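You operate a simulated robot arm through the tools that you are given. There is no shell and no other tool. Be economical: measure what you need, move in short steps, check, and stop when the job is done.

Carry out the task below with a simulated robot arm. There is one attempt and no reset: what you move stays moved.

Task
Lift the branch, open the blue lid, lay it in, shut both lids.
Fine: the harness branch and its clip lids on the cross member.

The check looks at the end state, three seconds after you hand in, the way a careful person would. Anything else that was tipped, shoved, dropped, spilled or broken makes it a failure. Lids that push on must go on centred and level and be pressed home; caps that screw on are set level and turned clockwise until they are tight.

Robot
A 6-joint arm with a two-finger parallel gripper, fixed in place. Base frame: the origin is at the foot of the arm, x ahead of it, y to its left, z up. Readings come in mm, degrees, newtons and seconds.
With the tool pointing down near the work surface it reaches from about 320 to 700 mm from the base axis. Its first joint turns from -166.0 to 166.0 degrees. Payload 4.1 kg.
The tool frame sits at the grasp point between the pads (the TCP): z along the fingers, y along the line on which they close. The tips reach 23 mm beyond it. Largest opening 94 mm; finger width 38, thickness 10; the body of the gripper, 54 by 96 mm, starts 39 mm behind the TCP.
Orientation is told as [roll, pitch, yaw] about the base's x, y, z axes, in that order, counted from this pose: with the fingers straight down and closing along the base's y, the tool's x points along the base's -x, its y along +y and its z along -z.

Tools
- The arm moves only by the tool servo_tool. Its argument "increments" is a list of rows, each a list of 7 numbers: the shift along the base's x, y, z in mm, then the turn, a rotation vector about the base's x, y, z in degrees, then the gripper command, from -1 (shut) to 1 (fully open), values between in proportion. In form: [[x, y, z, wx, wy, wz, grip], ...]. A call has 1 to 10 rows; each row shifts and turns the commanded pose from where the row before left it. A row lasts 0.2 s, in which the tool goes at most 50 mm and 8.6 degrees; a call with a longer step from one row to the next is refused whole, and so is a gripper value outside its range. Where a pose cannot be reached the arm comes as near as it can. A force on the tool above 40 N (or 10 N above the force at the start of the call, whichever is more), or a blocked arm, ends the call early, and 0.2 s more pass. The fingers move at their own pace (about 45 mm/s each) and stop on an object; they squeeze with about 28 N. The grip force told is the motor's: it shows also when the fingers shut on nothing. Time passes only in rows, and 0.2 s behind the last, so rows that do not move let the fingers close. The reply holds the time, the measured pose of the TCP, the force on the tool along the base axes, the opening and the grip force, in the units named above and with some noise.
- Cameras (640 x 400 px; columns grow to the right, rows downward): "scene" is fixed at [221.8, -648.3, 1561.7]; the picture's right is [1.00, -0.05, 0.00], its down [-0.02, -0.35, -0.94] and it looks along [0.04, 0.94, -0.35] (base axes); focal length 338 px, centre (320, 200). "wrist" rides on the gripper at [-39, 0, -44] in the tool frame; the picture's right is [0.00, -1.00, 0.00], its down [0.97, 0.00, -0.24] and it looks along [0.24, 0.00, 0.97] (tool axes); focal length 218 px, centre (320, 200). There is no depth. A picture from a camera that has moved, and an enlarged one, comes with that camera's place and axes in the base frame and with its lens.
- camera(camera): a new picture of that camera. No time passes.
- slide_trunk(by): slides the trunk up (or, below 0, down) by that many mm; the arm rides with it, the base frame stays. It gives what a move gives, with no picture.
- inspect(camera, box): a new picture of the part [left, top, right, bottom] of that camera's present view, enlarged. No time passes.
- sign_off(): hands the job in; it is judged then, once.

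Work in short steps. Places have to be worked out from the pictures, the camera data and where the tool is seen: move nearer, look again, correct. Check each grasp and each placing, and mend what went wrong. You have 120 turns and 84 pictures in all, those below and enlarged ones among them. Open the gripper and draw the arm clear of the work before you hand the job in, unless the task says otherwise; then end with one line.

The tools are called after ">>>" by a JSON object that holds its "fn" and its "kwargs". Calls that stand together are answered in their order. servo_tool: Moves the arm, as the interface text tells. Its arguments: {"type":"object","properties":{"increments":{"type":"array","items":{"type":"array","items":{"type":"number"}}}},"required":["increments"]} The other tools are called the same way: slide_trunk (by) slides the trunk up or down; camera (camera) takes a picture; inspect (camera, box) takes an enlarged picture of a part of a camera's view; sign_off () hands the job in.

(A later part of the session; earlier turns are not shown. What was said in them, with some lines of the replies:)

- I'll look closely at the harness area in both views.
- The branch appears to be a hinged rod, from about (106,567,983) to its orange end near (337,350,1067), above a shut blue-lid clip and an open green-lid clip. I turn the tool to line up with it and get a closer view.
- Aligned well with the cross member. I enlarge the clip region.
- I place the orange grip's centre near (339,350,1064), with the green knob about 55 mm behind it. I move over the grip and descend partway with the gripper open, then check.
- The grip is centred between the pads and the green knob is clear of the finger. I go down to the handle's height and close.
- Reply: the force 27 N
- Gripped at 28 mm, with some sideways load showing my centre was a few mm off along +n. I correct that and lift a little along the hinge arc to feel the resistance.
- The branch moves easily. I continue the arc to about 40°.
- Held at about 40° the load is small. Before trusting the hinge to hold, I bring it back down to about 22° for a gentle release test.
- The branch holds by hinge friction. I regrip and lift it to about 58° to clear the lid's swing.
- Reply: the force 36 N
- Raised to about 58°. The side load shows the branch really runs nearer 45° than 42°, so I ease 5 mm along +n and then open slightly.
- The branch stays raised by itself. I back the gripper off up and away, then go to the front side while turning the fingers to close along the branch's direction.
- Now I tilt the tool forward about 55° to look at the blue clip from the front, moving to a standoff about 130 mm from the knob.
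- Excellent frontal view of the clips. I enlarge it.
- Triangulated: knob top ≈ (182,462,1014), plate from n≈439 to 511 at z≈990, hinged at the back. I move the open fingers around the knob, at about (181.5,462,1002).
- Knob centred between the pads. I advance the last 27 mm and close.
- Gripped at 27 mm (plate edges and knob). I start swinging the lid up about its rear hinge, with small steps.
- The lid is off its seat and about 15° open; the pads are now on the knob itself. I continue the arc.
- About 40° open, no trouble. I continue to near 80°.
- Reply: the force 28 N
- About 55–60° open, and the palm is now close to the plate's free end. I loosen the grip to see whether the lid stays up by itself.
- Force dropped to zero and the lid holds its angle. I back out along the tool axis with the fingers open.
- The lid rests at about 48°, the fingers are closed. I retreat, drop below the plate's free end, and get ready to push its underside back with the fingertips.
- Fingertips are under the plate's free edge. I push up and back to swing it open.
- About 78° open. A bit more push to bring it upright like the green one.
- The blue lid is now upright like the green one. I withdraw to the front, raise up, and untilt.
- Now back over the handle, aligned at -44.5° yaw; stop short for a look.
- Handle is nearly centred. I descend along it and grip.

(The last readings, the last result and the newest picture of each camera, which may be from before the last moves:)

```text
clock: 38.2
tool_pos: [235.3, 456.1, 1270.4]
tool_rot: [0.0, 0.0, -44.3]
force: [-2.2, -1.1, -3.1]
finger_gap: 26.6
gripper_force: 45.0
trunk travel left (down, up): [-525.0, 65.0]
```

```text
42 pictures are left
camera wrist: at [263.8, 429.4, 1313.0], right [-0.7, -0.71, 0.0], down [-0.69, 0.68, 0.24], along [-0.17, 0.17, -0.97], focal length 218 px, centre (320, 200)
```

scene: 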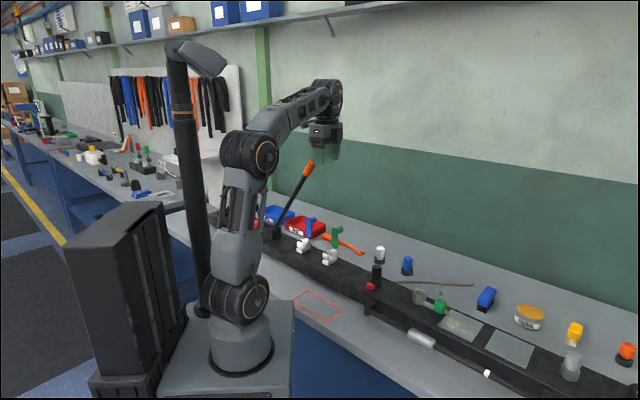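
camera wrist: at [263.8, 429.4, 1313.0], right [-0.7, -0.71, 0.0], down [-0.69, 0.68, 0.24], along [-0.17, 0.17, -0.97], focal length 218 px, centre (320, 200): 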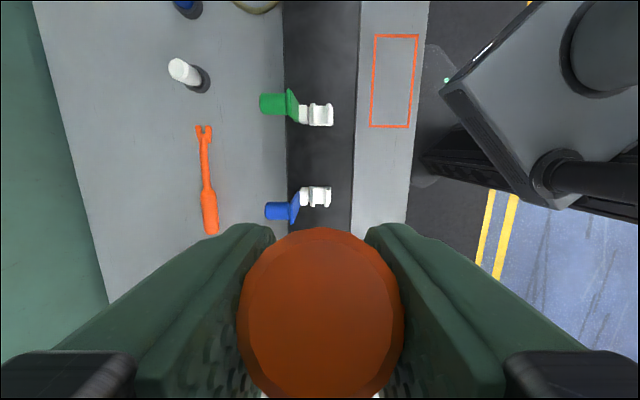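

Gripped again. I fit the hinge at d≈-332, z≈986 with radius 334, and lower the branch along that arc to about 18°.

>>> {"fn": "servo_tool", "kwargs": {"increments": [[13.9, -13.9, -14.2, 0, 0, 0, -1], [13.9, -13.9, -14.2, 0, 0, 0, -1], [11.9, -11.9, -16.2, 0, 0, 0, -1], [11.9, -11.9, -16.2, 0, 0, 0, -1], [10.1, -10.1, -18.4, 0, 0, 0, -1], [10.1, -10.1, -18.4, 0, 0, 0, -1], [8.2, -8.2, -20.2, 0, 0, 0, -1], [8.2, -8.2, -20.2, 0, 0, 0, -1], [6.2, -6.2, -21.6, 0, 0, 0, -1], [6.2, -6.2, -21.6, 0, 0, 0, -1]]}}

>>> {"fn": "inspect", "kwargs": {"camera": "scene", "box": [240, 180, 400, 280]}}

```text
clock: 40.4
tool_pos: [336.9, 355.2, 1088.9]
tool_rot: [0.1, 0.0, -44.4]
force: [4.9, -2.7, 4.9]
finger_gap: 26.7
gripper_force: 45.0
trunk travel left (down, up): [-525.0, 65.0]
```

```text
4.00 times, centred on (320, 230) of scene
camera zoom: at [221.8, -648.3, 1561.7], right [1.0, -0.05, 0.0], down [-0.02, -0.35, -0.94], along [0.04, 0.94, -0.35], focal length 1353 px, centre (320, 80)
```

zoom: 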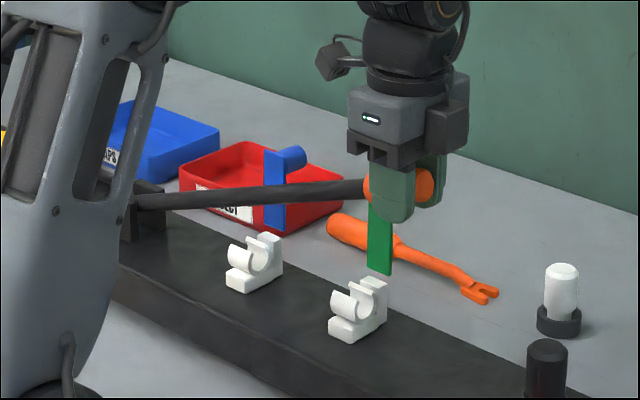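

Lowering smoothly between the open lids. On to about 6°.

>>> {"fn": "servo_tool", "kwargs": {"increments": [[3.2, -3.2, -17, 0, 0, 0, -1], [3.2, -3.2, -17, 0, 0, 0, -1], [2, -2, -17, 0, 0, 0, -1], [2, -2, -17, 0, 0, 0, -1], [0, 0, 0, 0, 0, 0, -1]]}}

>>> {"fn": "inspect", "kwargs": {"camera": "scene", "box": [250, 200, 370, 275]}}

```text
clock: 41.6
tool_pos: [347.3, 347.2, 1020.4]
tool_rot: [-0.1, 0.1, -44.3]
force: [5.1, -8.4, 3.1]
finger_gap: 26.5
gripper_force: 45.2
trunk travel left (down, up): [-525.0, 65.0]
```

```text
5.33 times, centred on (310, 238) of scene
camera zoom: at [221.8, -648.3, 1561.7], right [1.0, -0.05, 0.0], down [-0.02, -0.35, -0.94], along [0.04, 0.94, -0.35], focal length 1804 px, centre (373, 0)
```

zoom: 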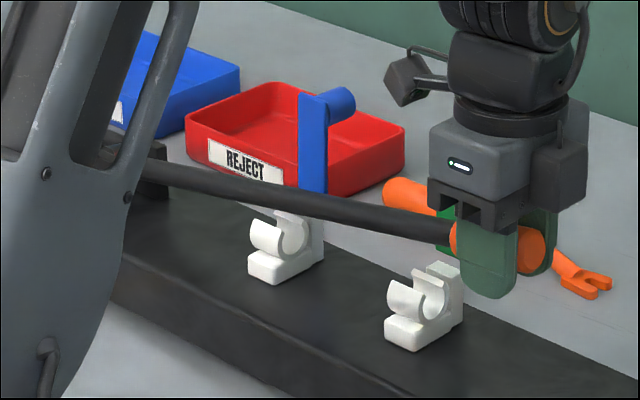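

The branch is nearly in. The handle sits a bit deep in the fingers, so to keep fingertips off the member I regrip about 12 mm higher before pressing down.

>>> {"fn": "servo_tool", "kwargs": {"increments": [[0, 0, 0, 0, 0, 0, -0.2], [0, 0, 0, 0, 0, 0, -0.2], [0, 0, 12, 0, 0, 0, -0.2], [0, 0, 0, 0, 0, 0, -1], [0, 0, 0, 0, 0, 0, -1]]}}

>>> {"fn": "servo_tool", "kwargs": {"increments": [[0.5, -0.5, -10, 0, 0, 0, -1], [0.5, -0.5, -10, 0, 0, 0, -1], [0, 0, -6, 0, 0, 0, -1], [0, 0, 0, 0, 0, 0, -1]]}}

>>> {"fn": "inspect", "kwargs": {"camera": "scene", "box": [250, 200, 370, 275]}}

```text
clock: 42.8
tool_pos: [347.9, 344.9, 1033.8]
tool_rot: [0.0, 0.0, -44.4]
force: [-0.9, -2.8, -1.3]
finger_gap: 26.7
gripper_force: 45.1
trunk travel left (down, up): [-525.0, 65.0]
```

```text
clock: 43.8
tool_pos: [350.4, 343.0, 1006.1]
tool_rot: [0.0, 0.0, -44.4]
force: [4.4, -12.3, 3.5]
finger_gap: 26.7
gripper_force: 44.7
trunk travel left (down, up): [-525.0, 65.0]
```

```text
5.33 times, centred on (310, 238) of scene
camera zoom: at [221.8, -648.3, 1561.7], right [1.0, -0.05, 0.0], down [-0.02, -0.35, -0.94], along [0.04, 0.94, -0.35], focal length 1804 px, centre (373, 0)
```

zoom: 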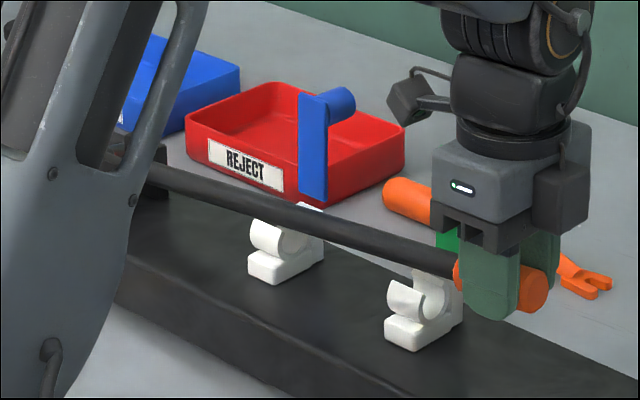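

About 20 mm more to go. I keep lowering in small steps, watching the force.

>>> {"fn": "servo_tool", "kwargs": {"increments": [[0.7, -0.7, -6, 0, 0, 0, -1], [0.3, -0.3, -6, 0, 0, 0, -1], [0, 0, -5, 0, 0, 0, -1], [0, 0, 0, 0, 0, 0, -1]]}}

>>> {"fn": "inspect", "kwargs": {"camera": "scene", "box": [250, 200, 370, 275]}}

```text
clock: 44.8
tool_pos: [350.6, 342.4, 988.6]
tool_rot: [0.0, 0.1, -44.3]
force: [6.0, -10.1, 4.3]
finger_gap: 26.5
gripper_force: 44.8
trunk travel left (down, up): [-525.0, 65.0]
```

```text
5.33 times, centred on (310, 238) of scene
camera zoom: at [221.8, -648.3, 1561.7], right [1.0, -0.05, 0.0], down [-0.02, -0.35, -0.94], along [0.04, 0.94, -0.35], focal length 1804 px, centre (373, 0)
```

zoom: 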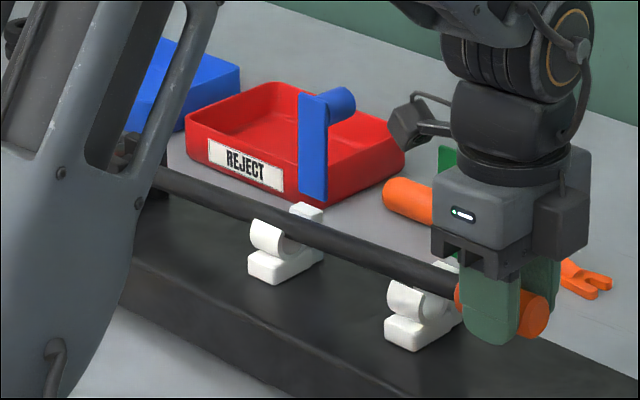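

The rod is entering both clips. Continue a few mm at a time.

>>> {"fn": "servo_tool", "kwargs": {"increments": [[0, 0, -4, 0, 0, 0, -1], [0, 0, -4, 0, 0, 0, -1], [0, 0, -3, 0, 0, 0, -1], [0, 0, 0, 0, 0, 0, -1]]}}

>>> {"fn": "inspect", "kwargs": {"camera": "scene", "box": [280, 220, 360, 270]}}

```text
clock: 45.8
tool_pos: [350.3, 342.6, 978.4]
tool_rot: [0.0, 0.2, -44.4]
force: [8.7, -7.9, 4.2]
finger_gap: 26.6
gripper_force: 45.3
trunk travel left (down, up): [-525.0, 65.0]
```

```text
8.00 times, centred on (320, 245) of scene
camera zoom: at [221.8, -648.3, 1561.7], right [1.0, -0.05, 0.0], down [-0.02, -0.35, -0.94], along [0.04, 0.94, -0.35], focal length 2705 px, centre (320, -160)
```

zoom: 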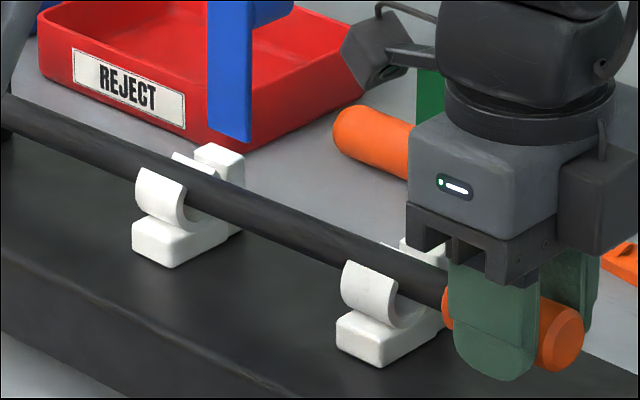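

The rod is in the cradles. I lower slightly more until it seats.

>>> {"fn": "servo_tool", "kwargs": {"increments": [[0, 0, -2, 0, 0, 0, -1], [0, 0, -2, 0, 0, 0, -1], [0, 0, 0, 0, 0, 0, -1]]}}

```text
clock: 46.6
tool_pos: [350.7, 343.3, 974.8]
tool_rot: [0.0, 0.1, -44.3]
force: [9.2, -8.7, 3.1]
finger_gap: 26.7
gripper_force: 45.2
trunk travel left (down, up): [-525.0, 65.0]
```

>>> {"fn": "servo_tool", "kwargs": {"increments": [[0, 0, -2, 0, 0, 0, -1], [0, 0, -2, 0, 0, 0, -1], [0, 0, 0, 0, 0, 0, -1]]}}

>>> {"fn": "inspect", "kwargs": {"camera": "scene", "box": [280, 220, 360, 270]}}

```text
clock: 47.4
tool_pos: [349.5, 342.9, 970.7]
tool_rot: [0.0, 0.1, -44.3]
force: [10.1, -6.1, 3.1]
finger_gap: 26.8
gripper_force: 45.0
trunk travel left (down, up): [-525.0, 65.0]
```

```text
8.00 times, centred on (320, 245) of scene
camera zoom: at [221.8, -648.3, 1561.7], right [1.0, -0.05, 0.0], down [-0.02, -0.35, -0.94], along [0.04, 0.94, -0.35], focal length 2705 px, centre (320, -160)
```

zoom: 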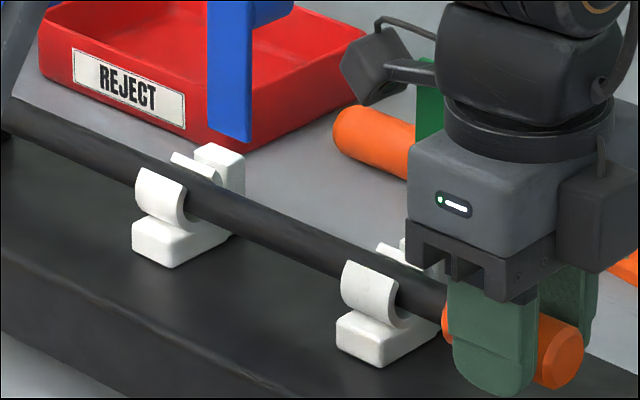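

Still no seating reaction. I go on gently.

>>> {"fn": "servo_tool", "kwargs": {"increments": [[0, 0, -2, 0, 0, 0, -1], [0, 0, -2, 0, 0, 0, -1], [0, 0, -1, 0, 0, 0, -1], [0, 0, 0, 0, 0, 0, -1]]}}

>>> {"fn": "inspect", "kwargs": {"camera": "scene", "box": [280, 220, 360, 270]}}

>>> {"fn": "camera", "kwargs": {"camera": "wrist"}}

```text
clock: 48.4
tool_pos: [351.0, 342.7, 968.0]
tool_rot: [0.4, 0.1, -44.3]
force: [9.2, -5.1, 27.4]
finger_gap: 26.8
gripper_force: 45.3
trunk travel left (down, up): [-525.0, 65.0]
```

```text
8.00 times, centred on (320, 245) of scene
camera zoom: at [221.8, -648.3, 1561.7], right [1.0, -0.05, 0.0], down [-0.02, -0.35, -0.94], along [0.04, 0.94, -0.35], focal length 2705 px, centre (320, -160)
```

zoom: 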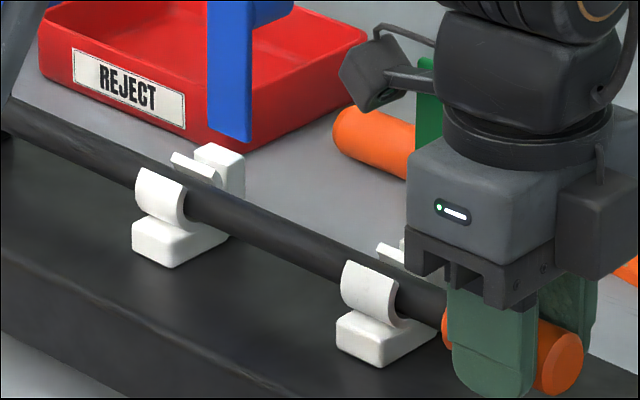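

```text
34 pictures are left
camera wrist: at [377.9, 315.2, 1010.6], right [-0.7, -0.72, 0.0], down [-0.7, 0.68, 0.24], along [-0.17, 0.17, -0.97], focal length 218 px, centre (320, 200)
```

wrist: 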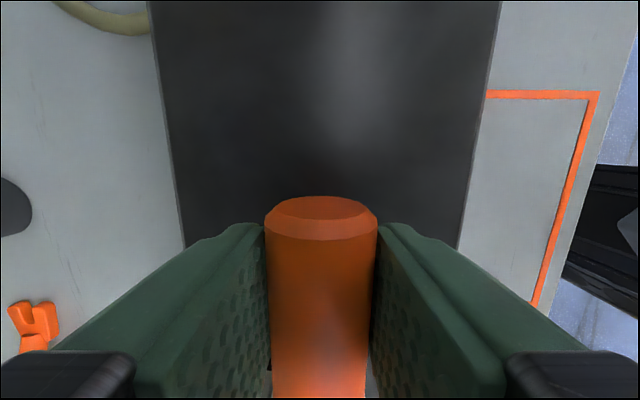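

A 27 N upward reaction: either the rod is seated or the fingertips reached the member. I release, rise clear, and look.

>>> {"fn": "servo_tool", "kwargs": {"increments": [[0, 0, 1, 0, 0, 0, -0.2], [0, 0, 0, 0, 0, 0, -0.2], [0, 0, 0, 0, 0, 0, 0], [0, 0, 20, 0, 0, 0, 0], [0, 0, 40, 0, 0, 0, 0], [10, -20, 40, 0, 0, 0, 0], [10, -20, 40, 0, 0, 0, 0], [0, 0, 0, 0, 0, 0, 0]]}}

>>> {"fn": "camera", "kwargs": {"camera": "wrist"}}

>>> {"fn": "inspect", "kwargs": {"camera": "scene", "box": [260, 210, 370, 279]}}

```text
clock: 50.2
tool_pos: [370.7, 301.2, 1107.7]
tool_rot: [0.0, 0.0, -44.2]
force: [0.5, 0.1, -0.2]
finger_gap: 47.1
gripper_force: 0.0
trunk travel left (down, up): [-525.0, 65.0]
```

```text
33 pictures are left
camera wrist: at [398.2, 274.1, 1151.0], right [-0.7, -0.72, 0.0], down [-0.7, 0.68, 0.24], along [-0.17, 0.17, -0.97], focal length 218 px, centre (320, 200)
```

wrist: 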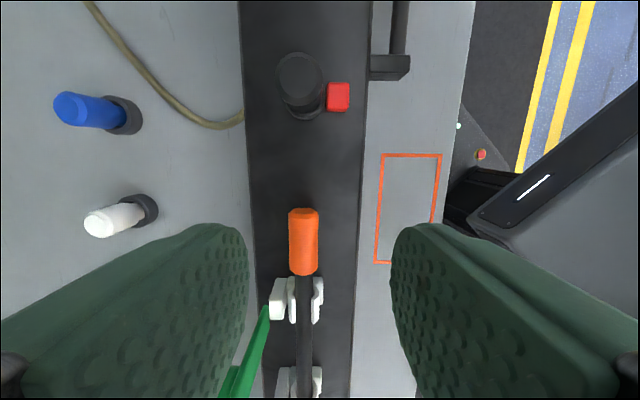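

```text
5.80 times, centred on (315, 244) of scene
camera zoom: at [221.8, -648.3, 1561.7], right [1.0, -0.05, 0.0], down [-0.02, -0.35, -0.94], along [0.04, 0.94, -0.35], focal length 1960 px, centre (349, -58)
```

zoom: 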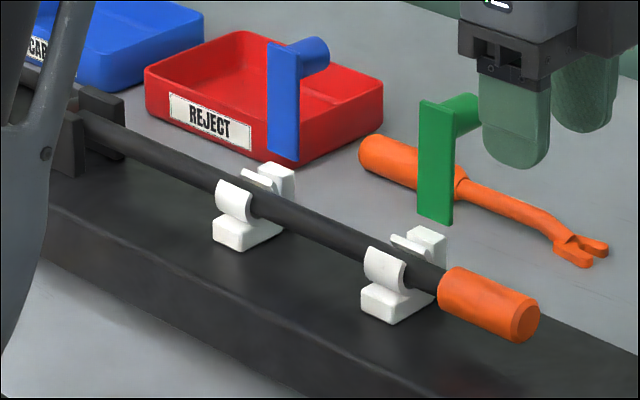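

The branch lies in both clips beneath the lips. Next I shut green: with closed fingers, I go over and behind its knob (around d≈-67, n≈575) and look.

>>> {"fn": "servo_tool", "kwargs": {"increments": [[20, 35, 10, 0, 0, 0, -1], [20, 35, 10, 0, 0, 0, -1], [-10, 35, 0, 0, 0, 0, -1], [-20, 25, 0, 0, 0, -0.7, -1], [-22, 23, 0, 0, 0, 0, -1], [0, 0, 0, 0, 0, 0, -1]]}}

>>> {"fn": "camera", "kwargs": {"camera": "wrist"}}

>>> {"fn": "inspect", "kwargs": {"camera": "scene", "box": [270, 190, 398, 270]}}

```text
clock: 51.6
tool_pos: [357.3, 457.9, 1127.3]
tool_rot: [-0.1, 0.1, -45.0]
force: [0.0, 0.0, -0.2]
finger_gap: 0.0
gripper_force: 28.0
trunk travel left (down, up): [-525.0, 65.0]
```

```text
31 pictures are left
camera wrist: at [384.7, 429.2, 1170.6], right [-0.71, -0.71, 0.0], down [-0.69, 0.69, 0.24], along [-0.17, 0.17, -0.97], focal length 218 px, centre (320, 200)
```

wrist: 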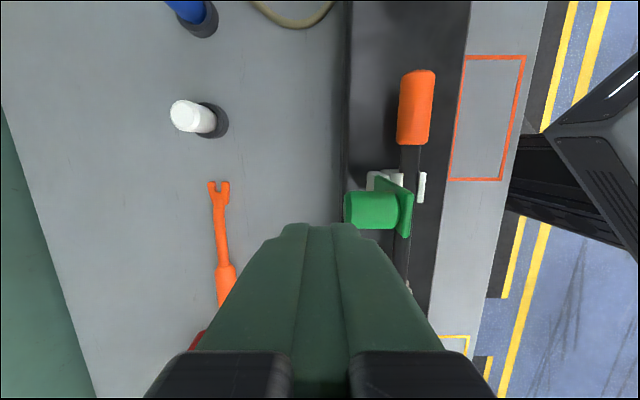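

```text
5.00 times, centred on (334, 230) of scene
camera zoom: at [221.8, -648.3, 1561.7], right [1.0, -0.05, 0.0], down [-0.02, -0.35, -0.94], along [0.04, 0.94, -0.35], focal length 1691 px, centre (250, 50)
```

zoom: 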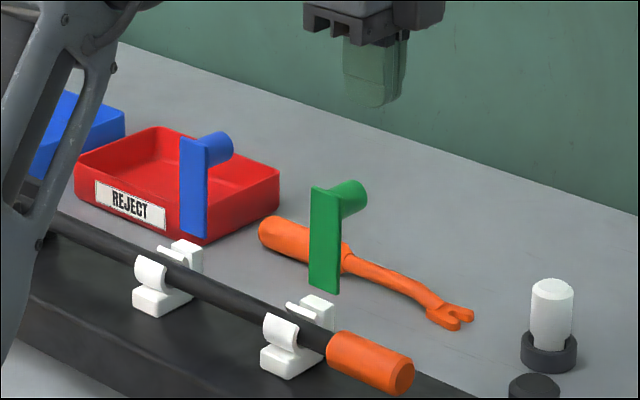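

The knob end is at n≈558, d≈-68, z≈1048, just ahead of the fingers' face. I shift back a little, lower the tips behind the knob, then push it forward.

>>> {"fn": "servo_tool", "kwargs": {"increments": [[7, 3, -20, 0, 0, 0, -1], [0, 0, -27, 0, 0, 0, -1], [0, 0, -27, 0, 0, 0, -1], [-5, -5, 0, 0, 0, 0, -1], [-5, -5, 0, 0, 0, 0, -1], [-5, -5, 0, 0, 0, 0, -1], [-5, -5, 0, 0, 0, 0, -1], [0, 0, 0, 0, 0, 0, -1]]}}

>>> {"fn": "inspect", "kwargs": {"camera": "scene", "box": [270, 190, 398, 270]}}

>>> {"fn": "camera", "kwargs": {"camera": "wrist"}}

```text
clock: 53.4
tool_pos: [342.2, 438.2, 1051.7]
tool_rot: [-0.1, -0.1, -44.9]
force: [-0.6, -0.2, 0.7]
finger_gap: 0.3
gripper_force: 27.4
trunk travel left (down, up): [-525.0, 65.0]
```

```text
5.00 times, centred on (334, 230) of scene
camera zoom: at [221.8, -648.3, 1561.7], right [1.0, -0.05, 0.0], down [-0.02, -0.35, -0.94], along [0.04, 0.94, -0.35], focal length 1691 px, centre (250, 50)
```

zoom: 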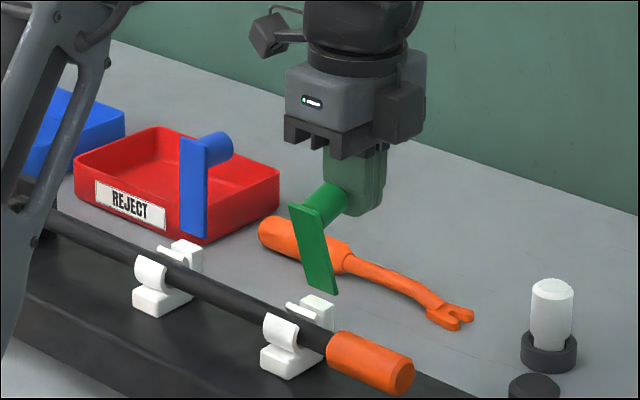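

```text
28 pictures are left
camera wrist: at [370.9, 411.1, 1095.3], right [-0.71, -0.71, 0.0], down [-0.69, 0.69, 0.24], along [-0.17, 0.17, -0.97], focal length 218 px, centre (320, 200)
```

wrist: 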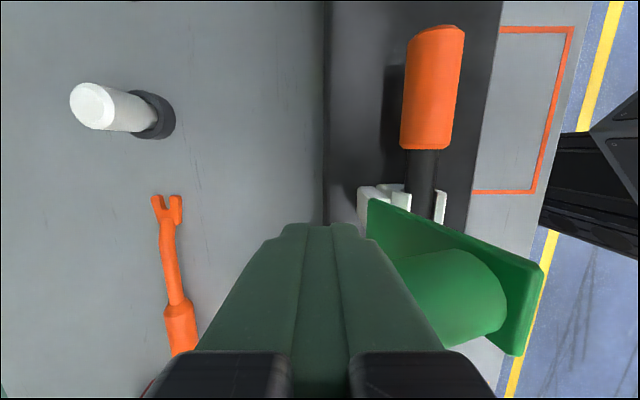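

The green lid is turning forward. I keep pushing.

>>> {"fn": "servo_tool", "kwargs": {"increments": [[-5, -5, 0, 0, 0, 0, -1], [-5, -5, 0, 0, 0, 0, -1], [-5, -5, 0, 0, 0, 0, -1], [-5, -5, 0, 0, 0, 0, -1], [-5, -5, 0, 0, 0, 0, -1], [-5, -5, 0, 0, 0, 0, -1], [0, 0, 0, 0, 0, 0, -1]]}}

>>> {"fn": "inspect", "kwargs": {"camera": "scene", "box": [270, 190, 398, 270]}}

```text
clock: 55.0
tool_pos: [314.3, 409.8, 1052.8]
tool_rot: [0.1, 0.1, -45.0]
force: [0.1, -0.4, 0.6]
finger_gap: 0.0
gripper_force: 27.7
trunk travel left (down, up): [-525.0, 65.0]
```

```text
5.00 times, centred on (334, 230) of scene
camera zoom: at [221.8, -648.3, 1561.7], right [1.0, -0.05, 0.0], down [-0.02, -0.35, -0.94], along [0.04, 0.94, -0.35], focal length 1691 px, centre (250, 50)
```

zoom: 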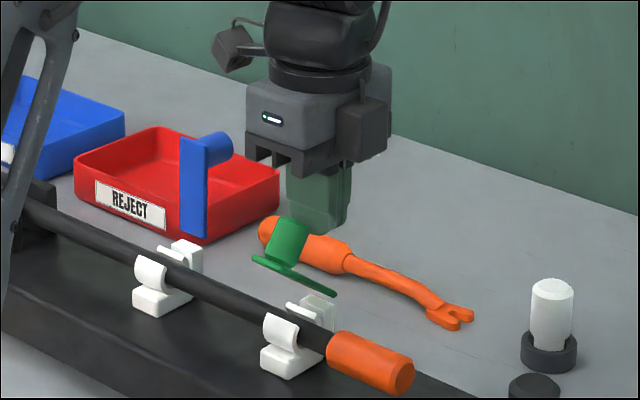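

The green lid is about 35° from shut. I rise, move over the knob, then press down from above.

>>> {"fn": "servo_tool", "kwargs": {"increments": [[3, 3, 18, 0, 0, 0, -1], [0, 0, 18, 0, 0, 0, -1], [-10, -10, 0, 0, 0, 0, -1], [-10, -10, 0, 0, 0, 0, -1], [-9, -9, 0, 0, 0, 0, -1], [-2, -2, -8, 0, 0, 0, -1], [-2, -2, -8, 0, 0, 0, -1], [-2, -2, -8, 0, 0, 0, -1], [-2, -2, -6, 0, 0, 0, -1], [0, 0, 0, 0, 0, 0, -1]]}}

>>> {"fn": "inspect", "kwargs": {"camera": "scene", "box": [270, 190, 398, 270]}}

>>> {"fn": "camera", "kwargs": {"camera": "wrist"}}

```text
clock: 57.2
tool_pos: [279.8, 375.2, 1058.9]
tool_rot: [0.0, 0.0, -45.0]
force: [-0.5, 0.7, 0.8]
finger_gap: 0.0
gripper_force: 28.0
trunk travel left (down, up): [-525.0, 65.0]
```

```text
5.00 times, centred on (334, 230) of scene
camera zoom: at [221.8, -648.3, 1561.7], right [1.0, -0.05, 0.0], down [-0.02, -0.35, -0.94], along [0.04, 0.94, -0.35], focal length 1691 px, centre (250, 50)
```

zoom: 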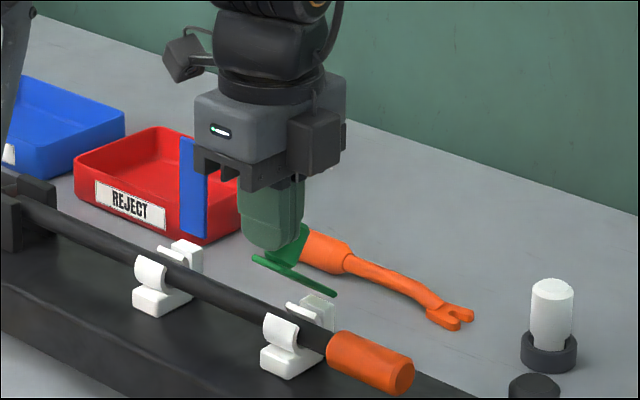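

```text
25 pictures are left
camera wrist: at [307.7, 348.1, 1102.3], right [-0.71, -0.71, 0.0], down [-0.69, 0.69, 0.24], along [-0.17, 0.17, -0.97], focal length 218 px, centre (320, 200)
```

wrist: 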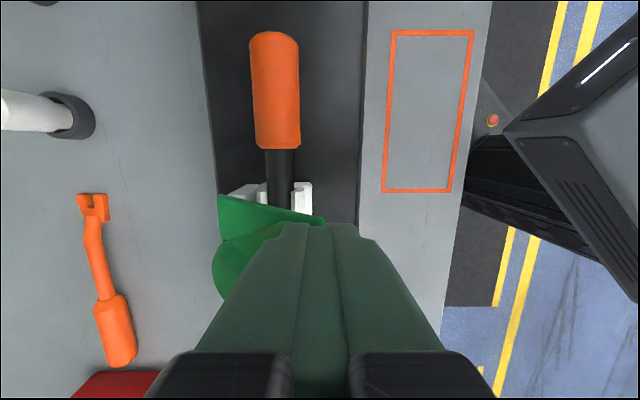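

The tips are just in front of the knob. I rise, shift 14 mm back over its top, and press down with a forward drift.

>>> {"fn": "servo_tool", "kwargs": {"increments": [[0, 0, 20, 0, 0, 0, -1], [5, 5, 4, 0, 0, 0, -1], [5, 5, 0, 0, 0, 0, -1], [-0.5, -0.5, -7, 0, 0, 0, -1], [-1, -1, -6, 0, 0, 0, -1], [-2, -2, -6, 0, 0, 0, -1], [-2, -2, -6, 0, 0, 0, -1], [-2, -2, -6, 0, 0, 0, -1], [0, 0, 0, 0, 0, 0, -1]]}}

>>> {"fn": "inspect", "kwargs": {"camera": "scene", "box": [270, 190, 398, 270]}}

```text
clock: 58.8
tool_pos: [281.7, 377.6, 1064.7]
tool_rot: [0.1, 0.1, -44.9]
force: [-11.5, -12.6, 21.7]
finger_gap: 0.0
gripper_force: 27.4
trunk travel left (down, up): [-525.0, 65.0]
stopped in row 8: the force on the tool passed its limit (the readings are from after the stop); the commanded pose is now the measured one
```

```text
5.00 times, centred on (334, 230) of scene
camera zoom: at [221.8, -648.3, 1561.7], right [1.0, -0.05, 0.0], down [-0.02, -0.35, -0.94], along [0.04, 0.94, -0.35], focal length 1691 px, centre (250, 50)
```

zoom: 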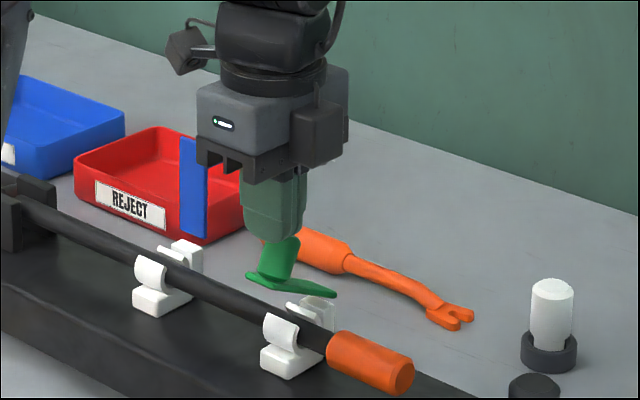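

The lid is at about 25° with the tips on the knob top. I continue, following the knob's arc with equal forward and downward motion.

>>> {"fn": "servo_tool", "kwargs": {"increments": [[-3, -3, -3, 0, 0, 0, -1], [-3, -3, -4, 0, 0, 0, -1], [-2.5, -2.5, -4, 0, 0, 0, -1], [-2, -2, -5, 0, 0, 0, -1], [-2, -2, -5, 0, 0, 0, -1], [0, 0, 0, 0, 0, 0, -1]]}}

>>> {"fn": "inspect", "kwargs": {"camera": "scene", "box": [270, 190, 398, 270]}}

```text
clock: 60.2
tool_pos: [271.8, 367.2, 1039.8]
tool_rot: [-0.1, 0.0, -45.1]
force: [0.4, -0.5, 0.0]
finger_gap: 0.0
gripper_force: 28.0
trunk travel left (down, up): [-525.0, 65.0]
```

```text
5.00 times, centred on (334, 230) of scene
camera zoom: at [221.8, -648.3, 1561.7], right [1.0, -0.05, 0.0], down [-0.02, -0.35, -0.94], along [0.04, 0.94, -0.35], focal length 1691 px, centre (250, 50)
```

zoom: 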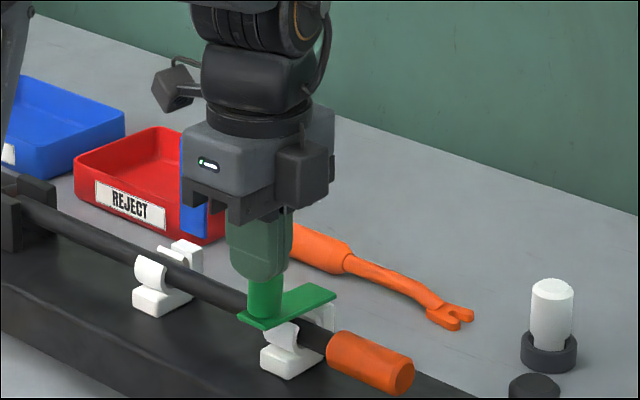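

Almost shut. I press straight down in small steps to seat it.

>>> {"fn": "servo_tool", "kwargs": {"increments": [[0, 0, -3, 0, 0, 0, -1], [0, 0, -2, 0, 0, 0, -1], [0, 0, -2, 0, 0, 0, -1], [0, 0, -2, 0, 0, 0, -1], [0, 0, -2, 0, 0, 0, -1], [0, 0, 0, 0, 0, 0, -1]]}}

>>> {"fn": "inspect", "kwargs": {"camera": "scene", "box": [290, 210, 370, 260]}}

```text
clock: 61.6
tool_pos: [270.8, 368.2, 1032.5]
tool_rot: [0.4, 0.1, -45.0]
force: [-2.8, 0.9, 40.5]
finger_gap: 0.2
gripper_force: 28.2
trunk travel left (down, up): [-525.0, 65.0]
```

```text
8.00 times, centred on (330, 235) of scene
camera zoom: at [221.8, -648.3, 1561.7], right [1.0, -0.05, 0.0], down [-0.02, -0.35, -0.94], along [0.04, 0.94, -0.35], focal length 2705 px, centre (240, -80)
```

zoom: 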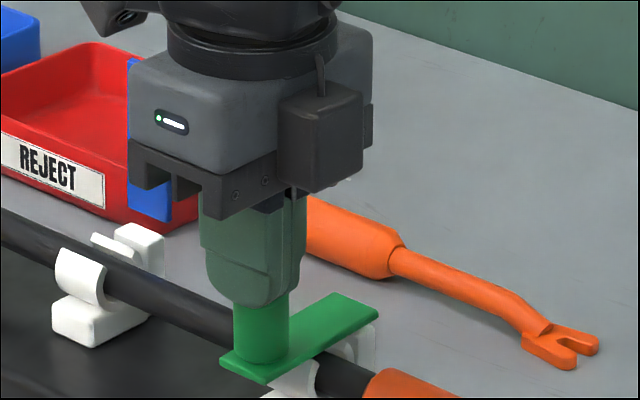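

40 N reaction with the plate level: green is home. Now the blue lid: I rise and go behind its knob the same way.

>>> {"fn": "servo_tool", "kwargs": {"increments": [[0, 0, 30, 0, 0, 0, -1], [0, 0, 35, 0, 0, 0, -1], [0, 0, 33, 0, 0, 0, -1], [0, 35, 0, 0, 0, 0, -1], [0, 37, 0, 0, 0, 0, -1], [0, 37, 0, 0, 0, 0, -1], [0, 37, 0, 0, 0, 0, -1], [0, 37, 0, 0, 0, 0, -1], [0, 0, 0, 0, 0, 0, -1]]}}

>>> {"fn": "camera", "kwargs": {"camera": "wrist"}}

>>> {"fn": "inspect", "kwargs": {"camera": "scene", "box": [260, 190, 388, 270]}}

```text
clock: 63.6
tool_pos: [270.6, 550.2, 1126.2]
tool_rot: [-0.2, 0.0, -44.9]
force: [0.5, 0.5, -0.1]
finger_gap: 0.1
gripper_force: 27.7
trunk travel left (down, up): [-525.0, 65.0]
```

```text
21 pictures are left
camera wrist: at [298.6, 523.0, 1169.2], right [-0.71, -0.71, 0.0], down [-0.69, 0.69, 0.24], along [-0.17, 0.17, -0.97], focal length 218 px, centre (320, 200)
```

wrist: 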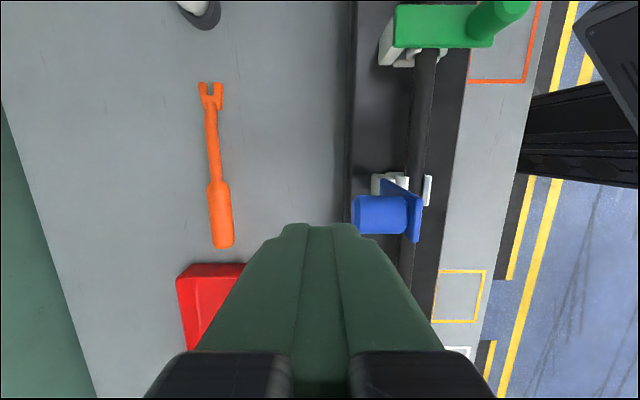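

```text
5.00 times, centred on (324, 230) of scene
camera zoom: at [221.8, -648.3, 1561.7], right [1.0, -0.05, 0.0], down [-0.02, -0.35, -0.94], along [0.04, 0.94, -0.35], focal length 1691 px, centre (300, 50)
```

zoom: 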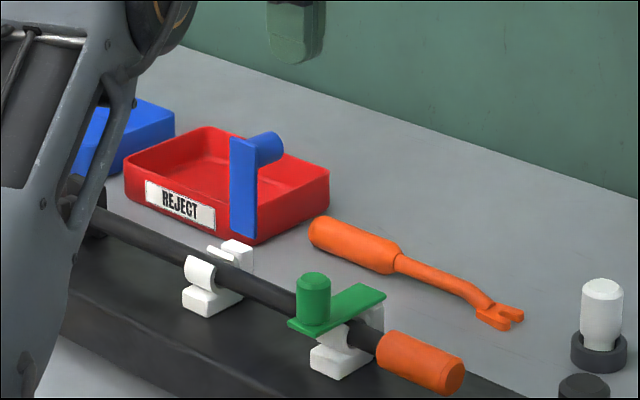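

Same relative geometry as before. I descend behind the blue knob and push it forward.

>>> {"fn": "servo_tool", "kwargs": {"increments": [[1, 1, -24, 0, 0, 0, -1], [0, 0, -25, 0, 0, 0, -1], [0, 0, -25, 0, 0, 0, -1], [-5, -5, 0, 0, 0, 0, -1], [-5, -5, 0, 0, 0, 0, -1], [-5, -5, 0, 0, 0, 0, -1], [-5, -5, 0, 0, 0, 0, -1], [-5, -5, 0, 0, 0, 0, -1], [-5, -5, 0, 0, 0, 0, -1], [-5, -5, 0, 0, 0, 0, -1]]}}

>>> {"fn": "servo_tool", "kwargs": {"increments": [[-5, -5, 0, 0, 0, 0, -1], [-5, -5, 0, 0, 0, 0, -1], [-4, -4, 0, 0, 0, 0, -1], [0, 0, 0, 0, 0, 0, -1]]}}

>>> {"fn": "inspect", "kwargs": {"camera": "scene", "box": [260, 190, 388, 270]}}

```text
clock: 65.8
tool_pos: [238.0, 515.4, 1053.6]
tool_rot: [-0.1, 0.0, -44.9]
force: [0.1, -1.0, -0.6]
finger_gap: 0.0
gripper_force: 27.5
trunk travel left (down, up): [-525.0, 65.0]
```

```text
clock: 66.8
tool_pos: [223.1, 503.0, 1051.5]
tool_rot: [-0.1, 0.0, -45.0]
force: [-0.1, 0.2, -0.4]
finger_gap: 0.0
gripper_force: 28.1
trunk travel left (down, up): [-525.0, 65.0]
```

```text
5.00 times, centred on (324, 230) of scene
camera zoom: at [221.8, -648.3, 1561.7], right [1.0, -0.05, 0.0], down [-0.02, -0.35, -0.94], along [0.04, 0.94, -0.35], focal length 1691 px, centre (300, 50)
```

zoom: 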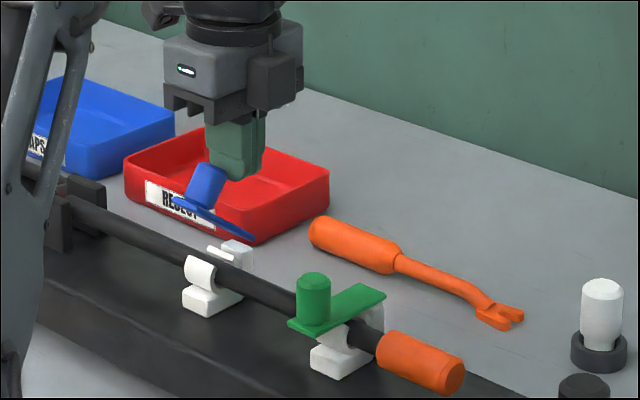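

Lid about 35° from shut. A little more push, then rise, move over the knob and begin pressing down.

>>> {"fn": "servo_tool", "kwargs": {"increments": [[-4, -4, 0, 0, 0, 0, -1], [-4, -4, 0, 0, 0, 0, -1], [3, 3, 18, 0, 0, 0, -1], [0, 0, 16, 0, 0, 0, -1], [-10, -10, 0, 0, 0, 0, -1], [-11, -11, 0, 0, 0, 0, -1], [-1, -1, -7, 0, 0, 0, -1], [-1.5, -1.5, -6, 0, 0, 0, -1], [0, 0, 0, 0, 0, 0, -1]]}}

>>> {"fn": "inspect", "kwargs": {"camera": "scene", "box": [260, 190, 388, 270]}}

```text
clock: 68.8
tool_pos: [194.0, 473.5, 1073.6]
tool_rot: [0.0, 0.0, -45.0]
force: [-0.4, 0.2, -0.4]
finger_gap: 0.0
gripper_force: 28.0
trunk travel left (down, up): [-525.0, 65.0]
```

```text
5.00 times, centred on (324, 230) of scene
camera zoom: at [221.8, -648.3, 1561.7], right [1.0, -0.05, 0.0], down [-0.02, -0.35, -0.94], along [0.04, 0.94, -0.35], focal length 1691 px, centre (300, 50)
```

zoom: 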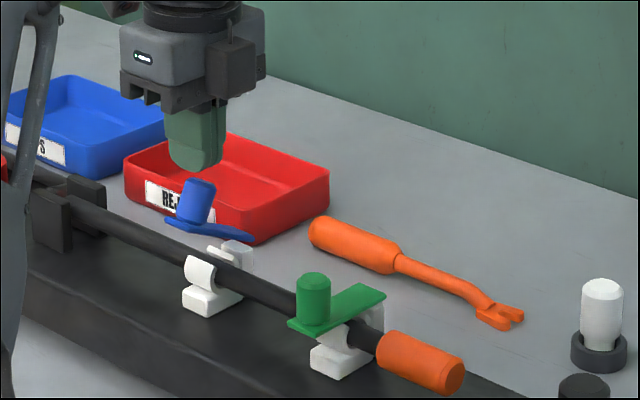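

Tips are right above the knob (lid ~22°). I press down along the arc.

>>> {"fn": "servo_tool", "kwargs": {"increments": [[-1.5, -1.5, -5, 0, 0, 0, -1], [-1.5, -1.5, -5, 0, 0, 0, -1], [-2.5, -2.5, -5, 0, 0, 0, -1], [-2.5, -2.5, -5, 0, 0, 0, -1], [-2.5, -2.5, -5, 0, 0, 0, -1], [-2, -2, -5, 0, 0, 0, -1], [-1, -1, -4, 0, 0, 0, -1], [0, 0, 0, 0, 0, 0, -1]]}}

>>> {"fn": "inspect", "kwargs": {"camera": "scene", "box": [260, 190, 388, 270]}}

```text
clock: 70.6
tool_pos: [182.3, 460.2, 1039.9]
tool_rot: [-0.1, 0.1, -45.1]
force: [0.7, -0.5, 0.8]
finger_gap: 0.2
gripper_force: 28.0
trunk travel left (down, up): [-525.0, 65.0]
```

```text
5.00 times, centred on (324, 230) of scene
camera zoom: at [221.8, -648.3, 1561.7], right [1.0, -0.05, 0.0], down [-0.02, -0.35, -0.94], along [0.04, 0.94, -0.35], focal length 1691 px, centre (300, 50)
```

zoom: 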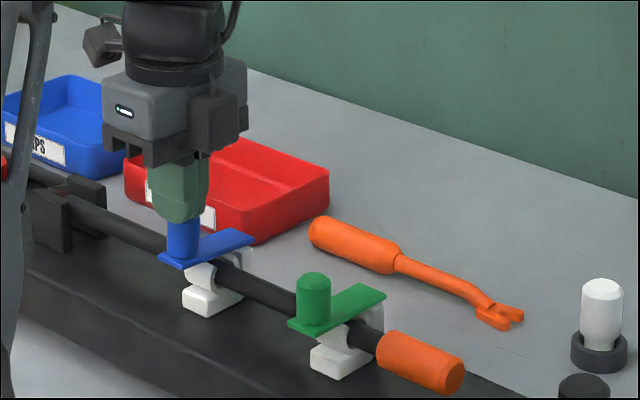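

Blue is nearly shut. I press it home.

>>> {"fn": "servo_tool", "kwargs": {"increments": [[0, 0, -3, 0, 0, 0, -1], [0, 0, -2, 0, 0, 0, -1], [0, 0, -2, 0, 0, 0, -1], [0, 0, -2, 0, 0, 0, -1], [0, 0, -2, 0, 0, 0, -1], [0, 0, 0, 0, 0, 0, -1]]}}

>>> {"fn": "servo_tool", "kwargs": {"increments": [[0, 0, 20, 0, 0, 0, -1], [0, 0, 40, 0, 0, 0, -1], [0, 0, 40, 0, 0, 0, -1], [-10, -30, 30, 0, 0, 0, -1], [-10, -40, 20, 0, 0, 0, 0], [0, -40, 0, 0, 0, 0, 1], [0, 0, 0, 0, 0, 0, 1]]}}

>>> {"fn": "inspect", "kwargs": {"camera": "scene", "box": [270, 215, 358, 270]}}

>>> {"fn": "camera", "kwargs": {"camera": "wrist"}}

```text
clock: 72.0
tool_pos: [181.7, 460.9, 1032.2]
tool_rot: [0.3, 0.2, -44.9]
force: [-0.2, -1.7, 41.1]
finger_gap: 0.0
gripper_force: 28.3
trunk travel left (down, up): [-525.0, 65.0]
```

```text
clock: 73.6
tool_pos: [161.9, 350.4, 1176.8]
tool_rot: [-0.1, -0.1, -45.0]
force: [-0.3, -0.1, 0.0]
finger_gap: 67.6
gripper_force: 0.0
trunk travel left (down, up): [-525.0, 65.0]
```

```text
7.27 times, centred on (314, 242) of scene
camera zoom: at [221.8, -648.3, 1561.7], right [1.0, -0.05, 0.0], down [-0.02, -0.35, -0.94], along [0.04, 0.94, -0.35], focal length 2460 px, centre (364, -109)
```

zoom: 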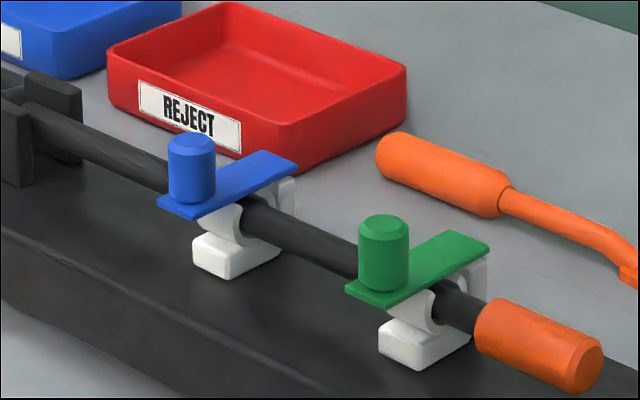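

```text
15 pictures are left
camera wrist: at [189.7, 322.3, 1219.9], right [-0.71, -0.71, 0.0], down [-0.69, 0.69, 0.24], along [-0.17, 0.17, -0.97], focal length 218 px, centre (320, 200)
```

wrist: 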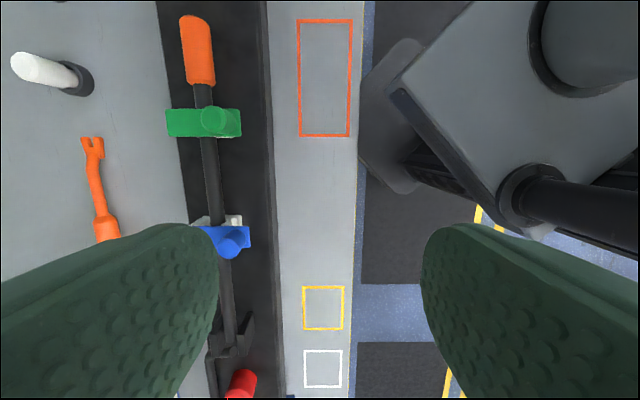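

Both lids are shut, level and matching, the branch lies in both clips, and everything else is undisturbed. The gripper is open and clear, so I hand in.

>>> {"fn": "sign_off", "kwargs": {}}

```text
The job is handed in.
```

The branch is laid in both clips with the blue and green lids pressed shut (about 40 N each), nothing else was disturbed that I could see, and the arm is open and clear.
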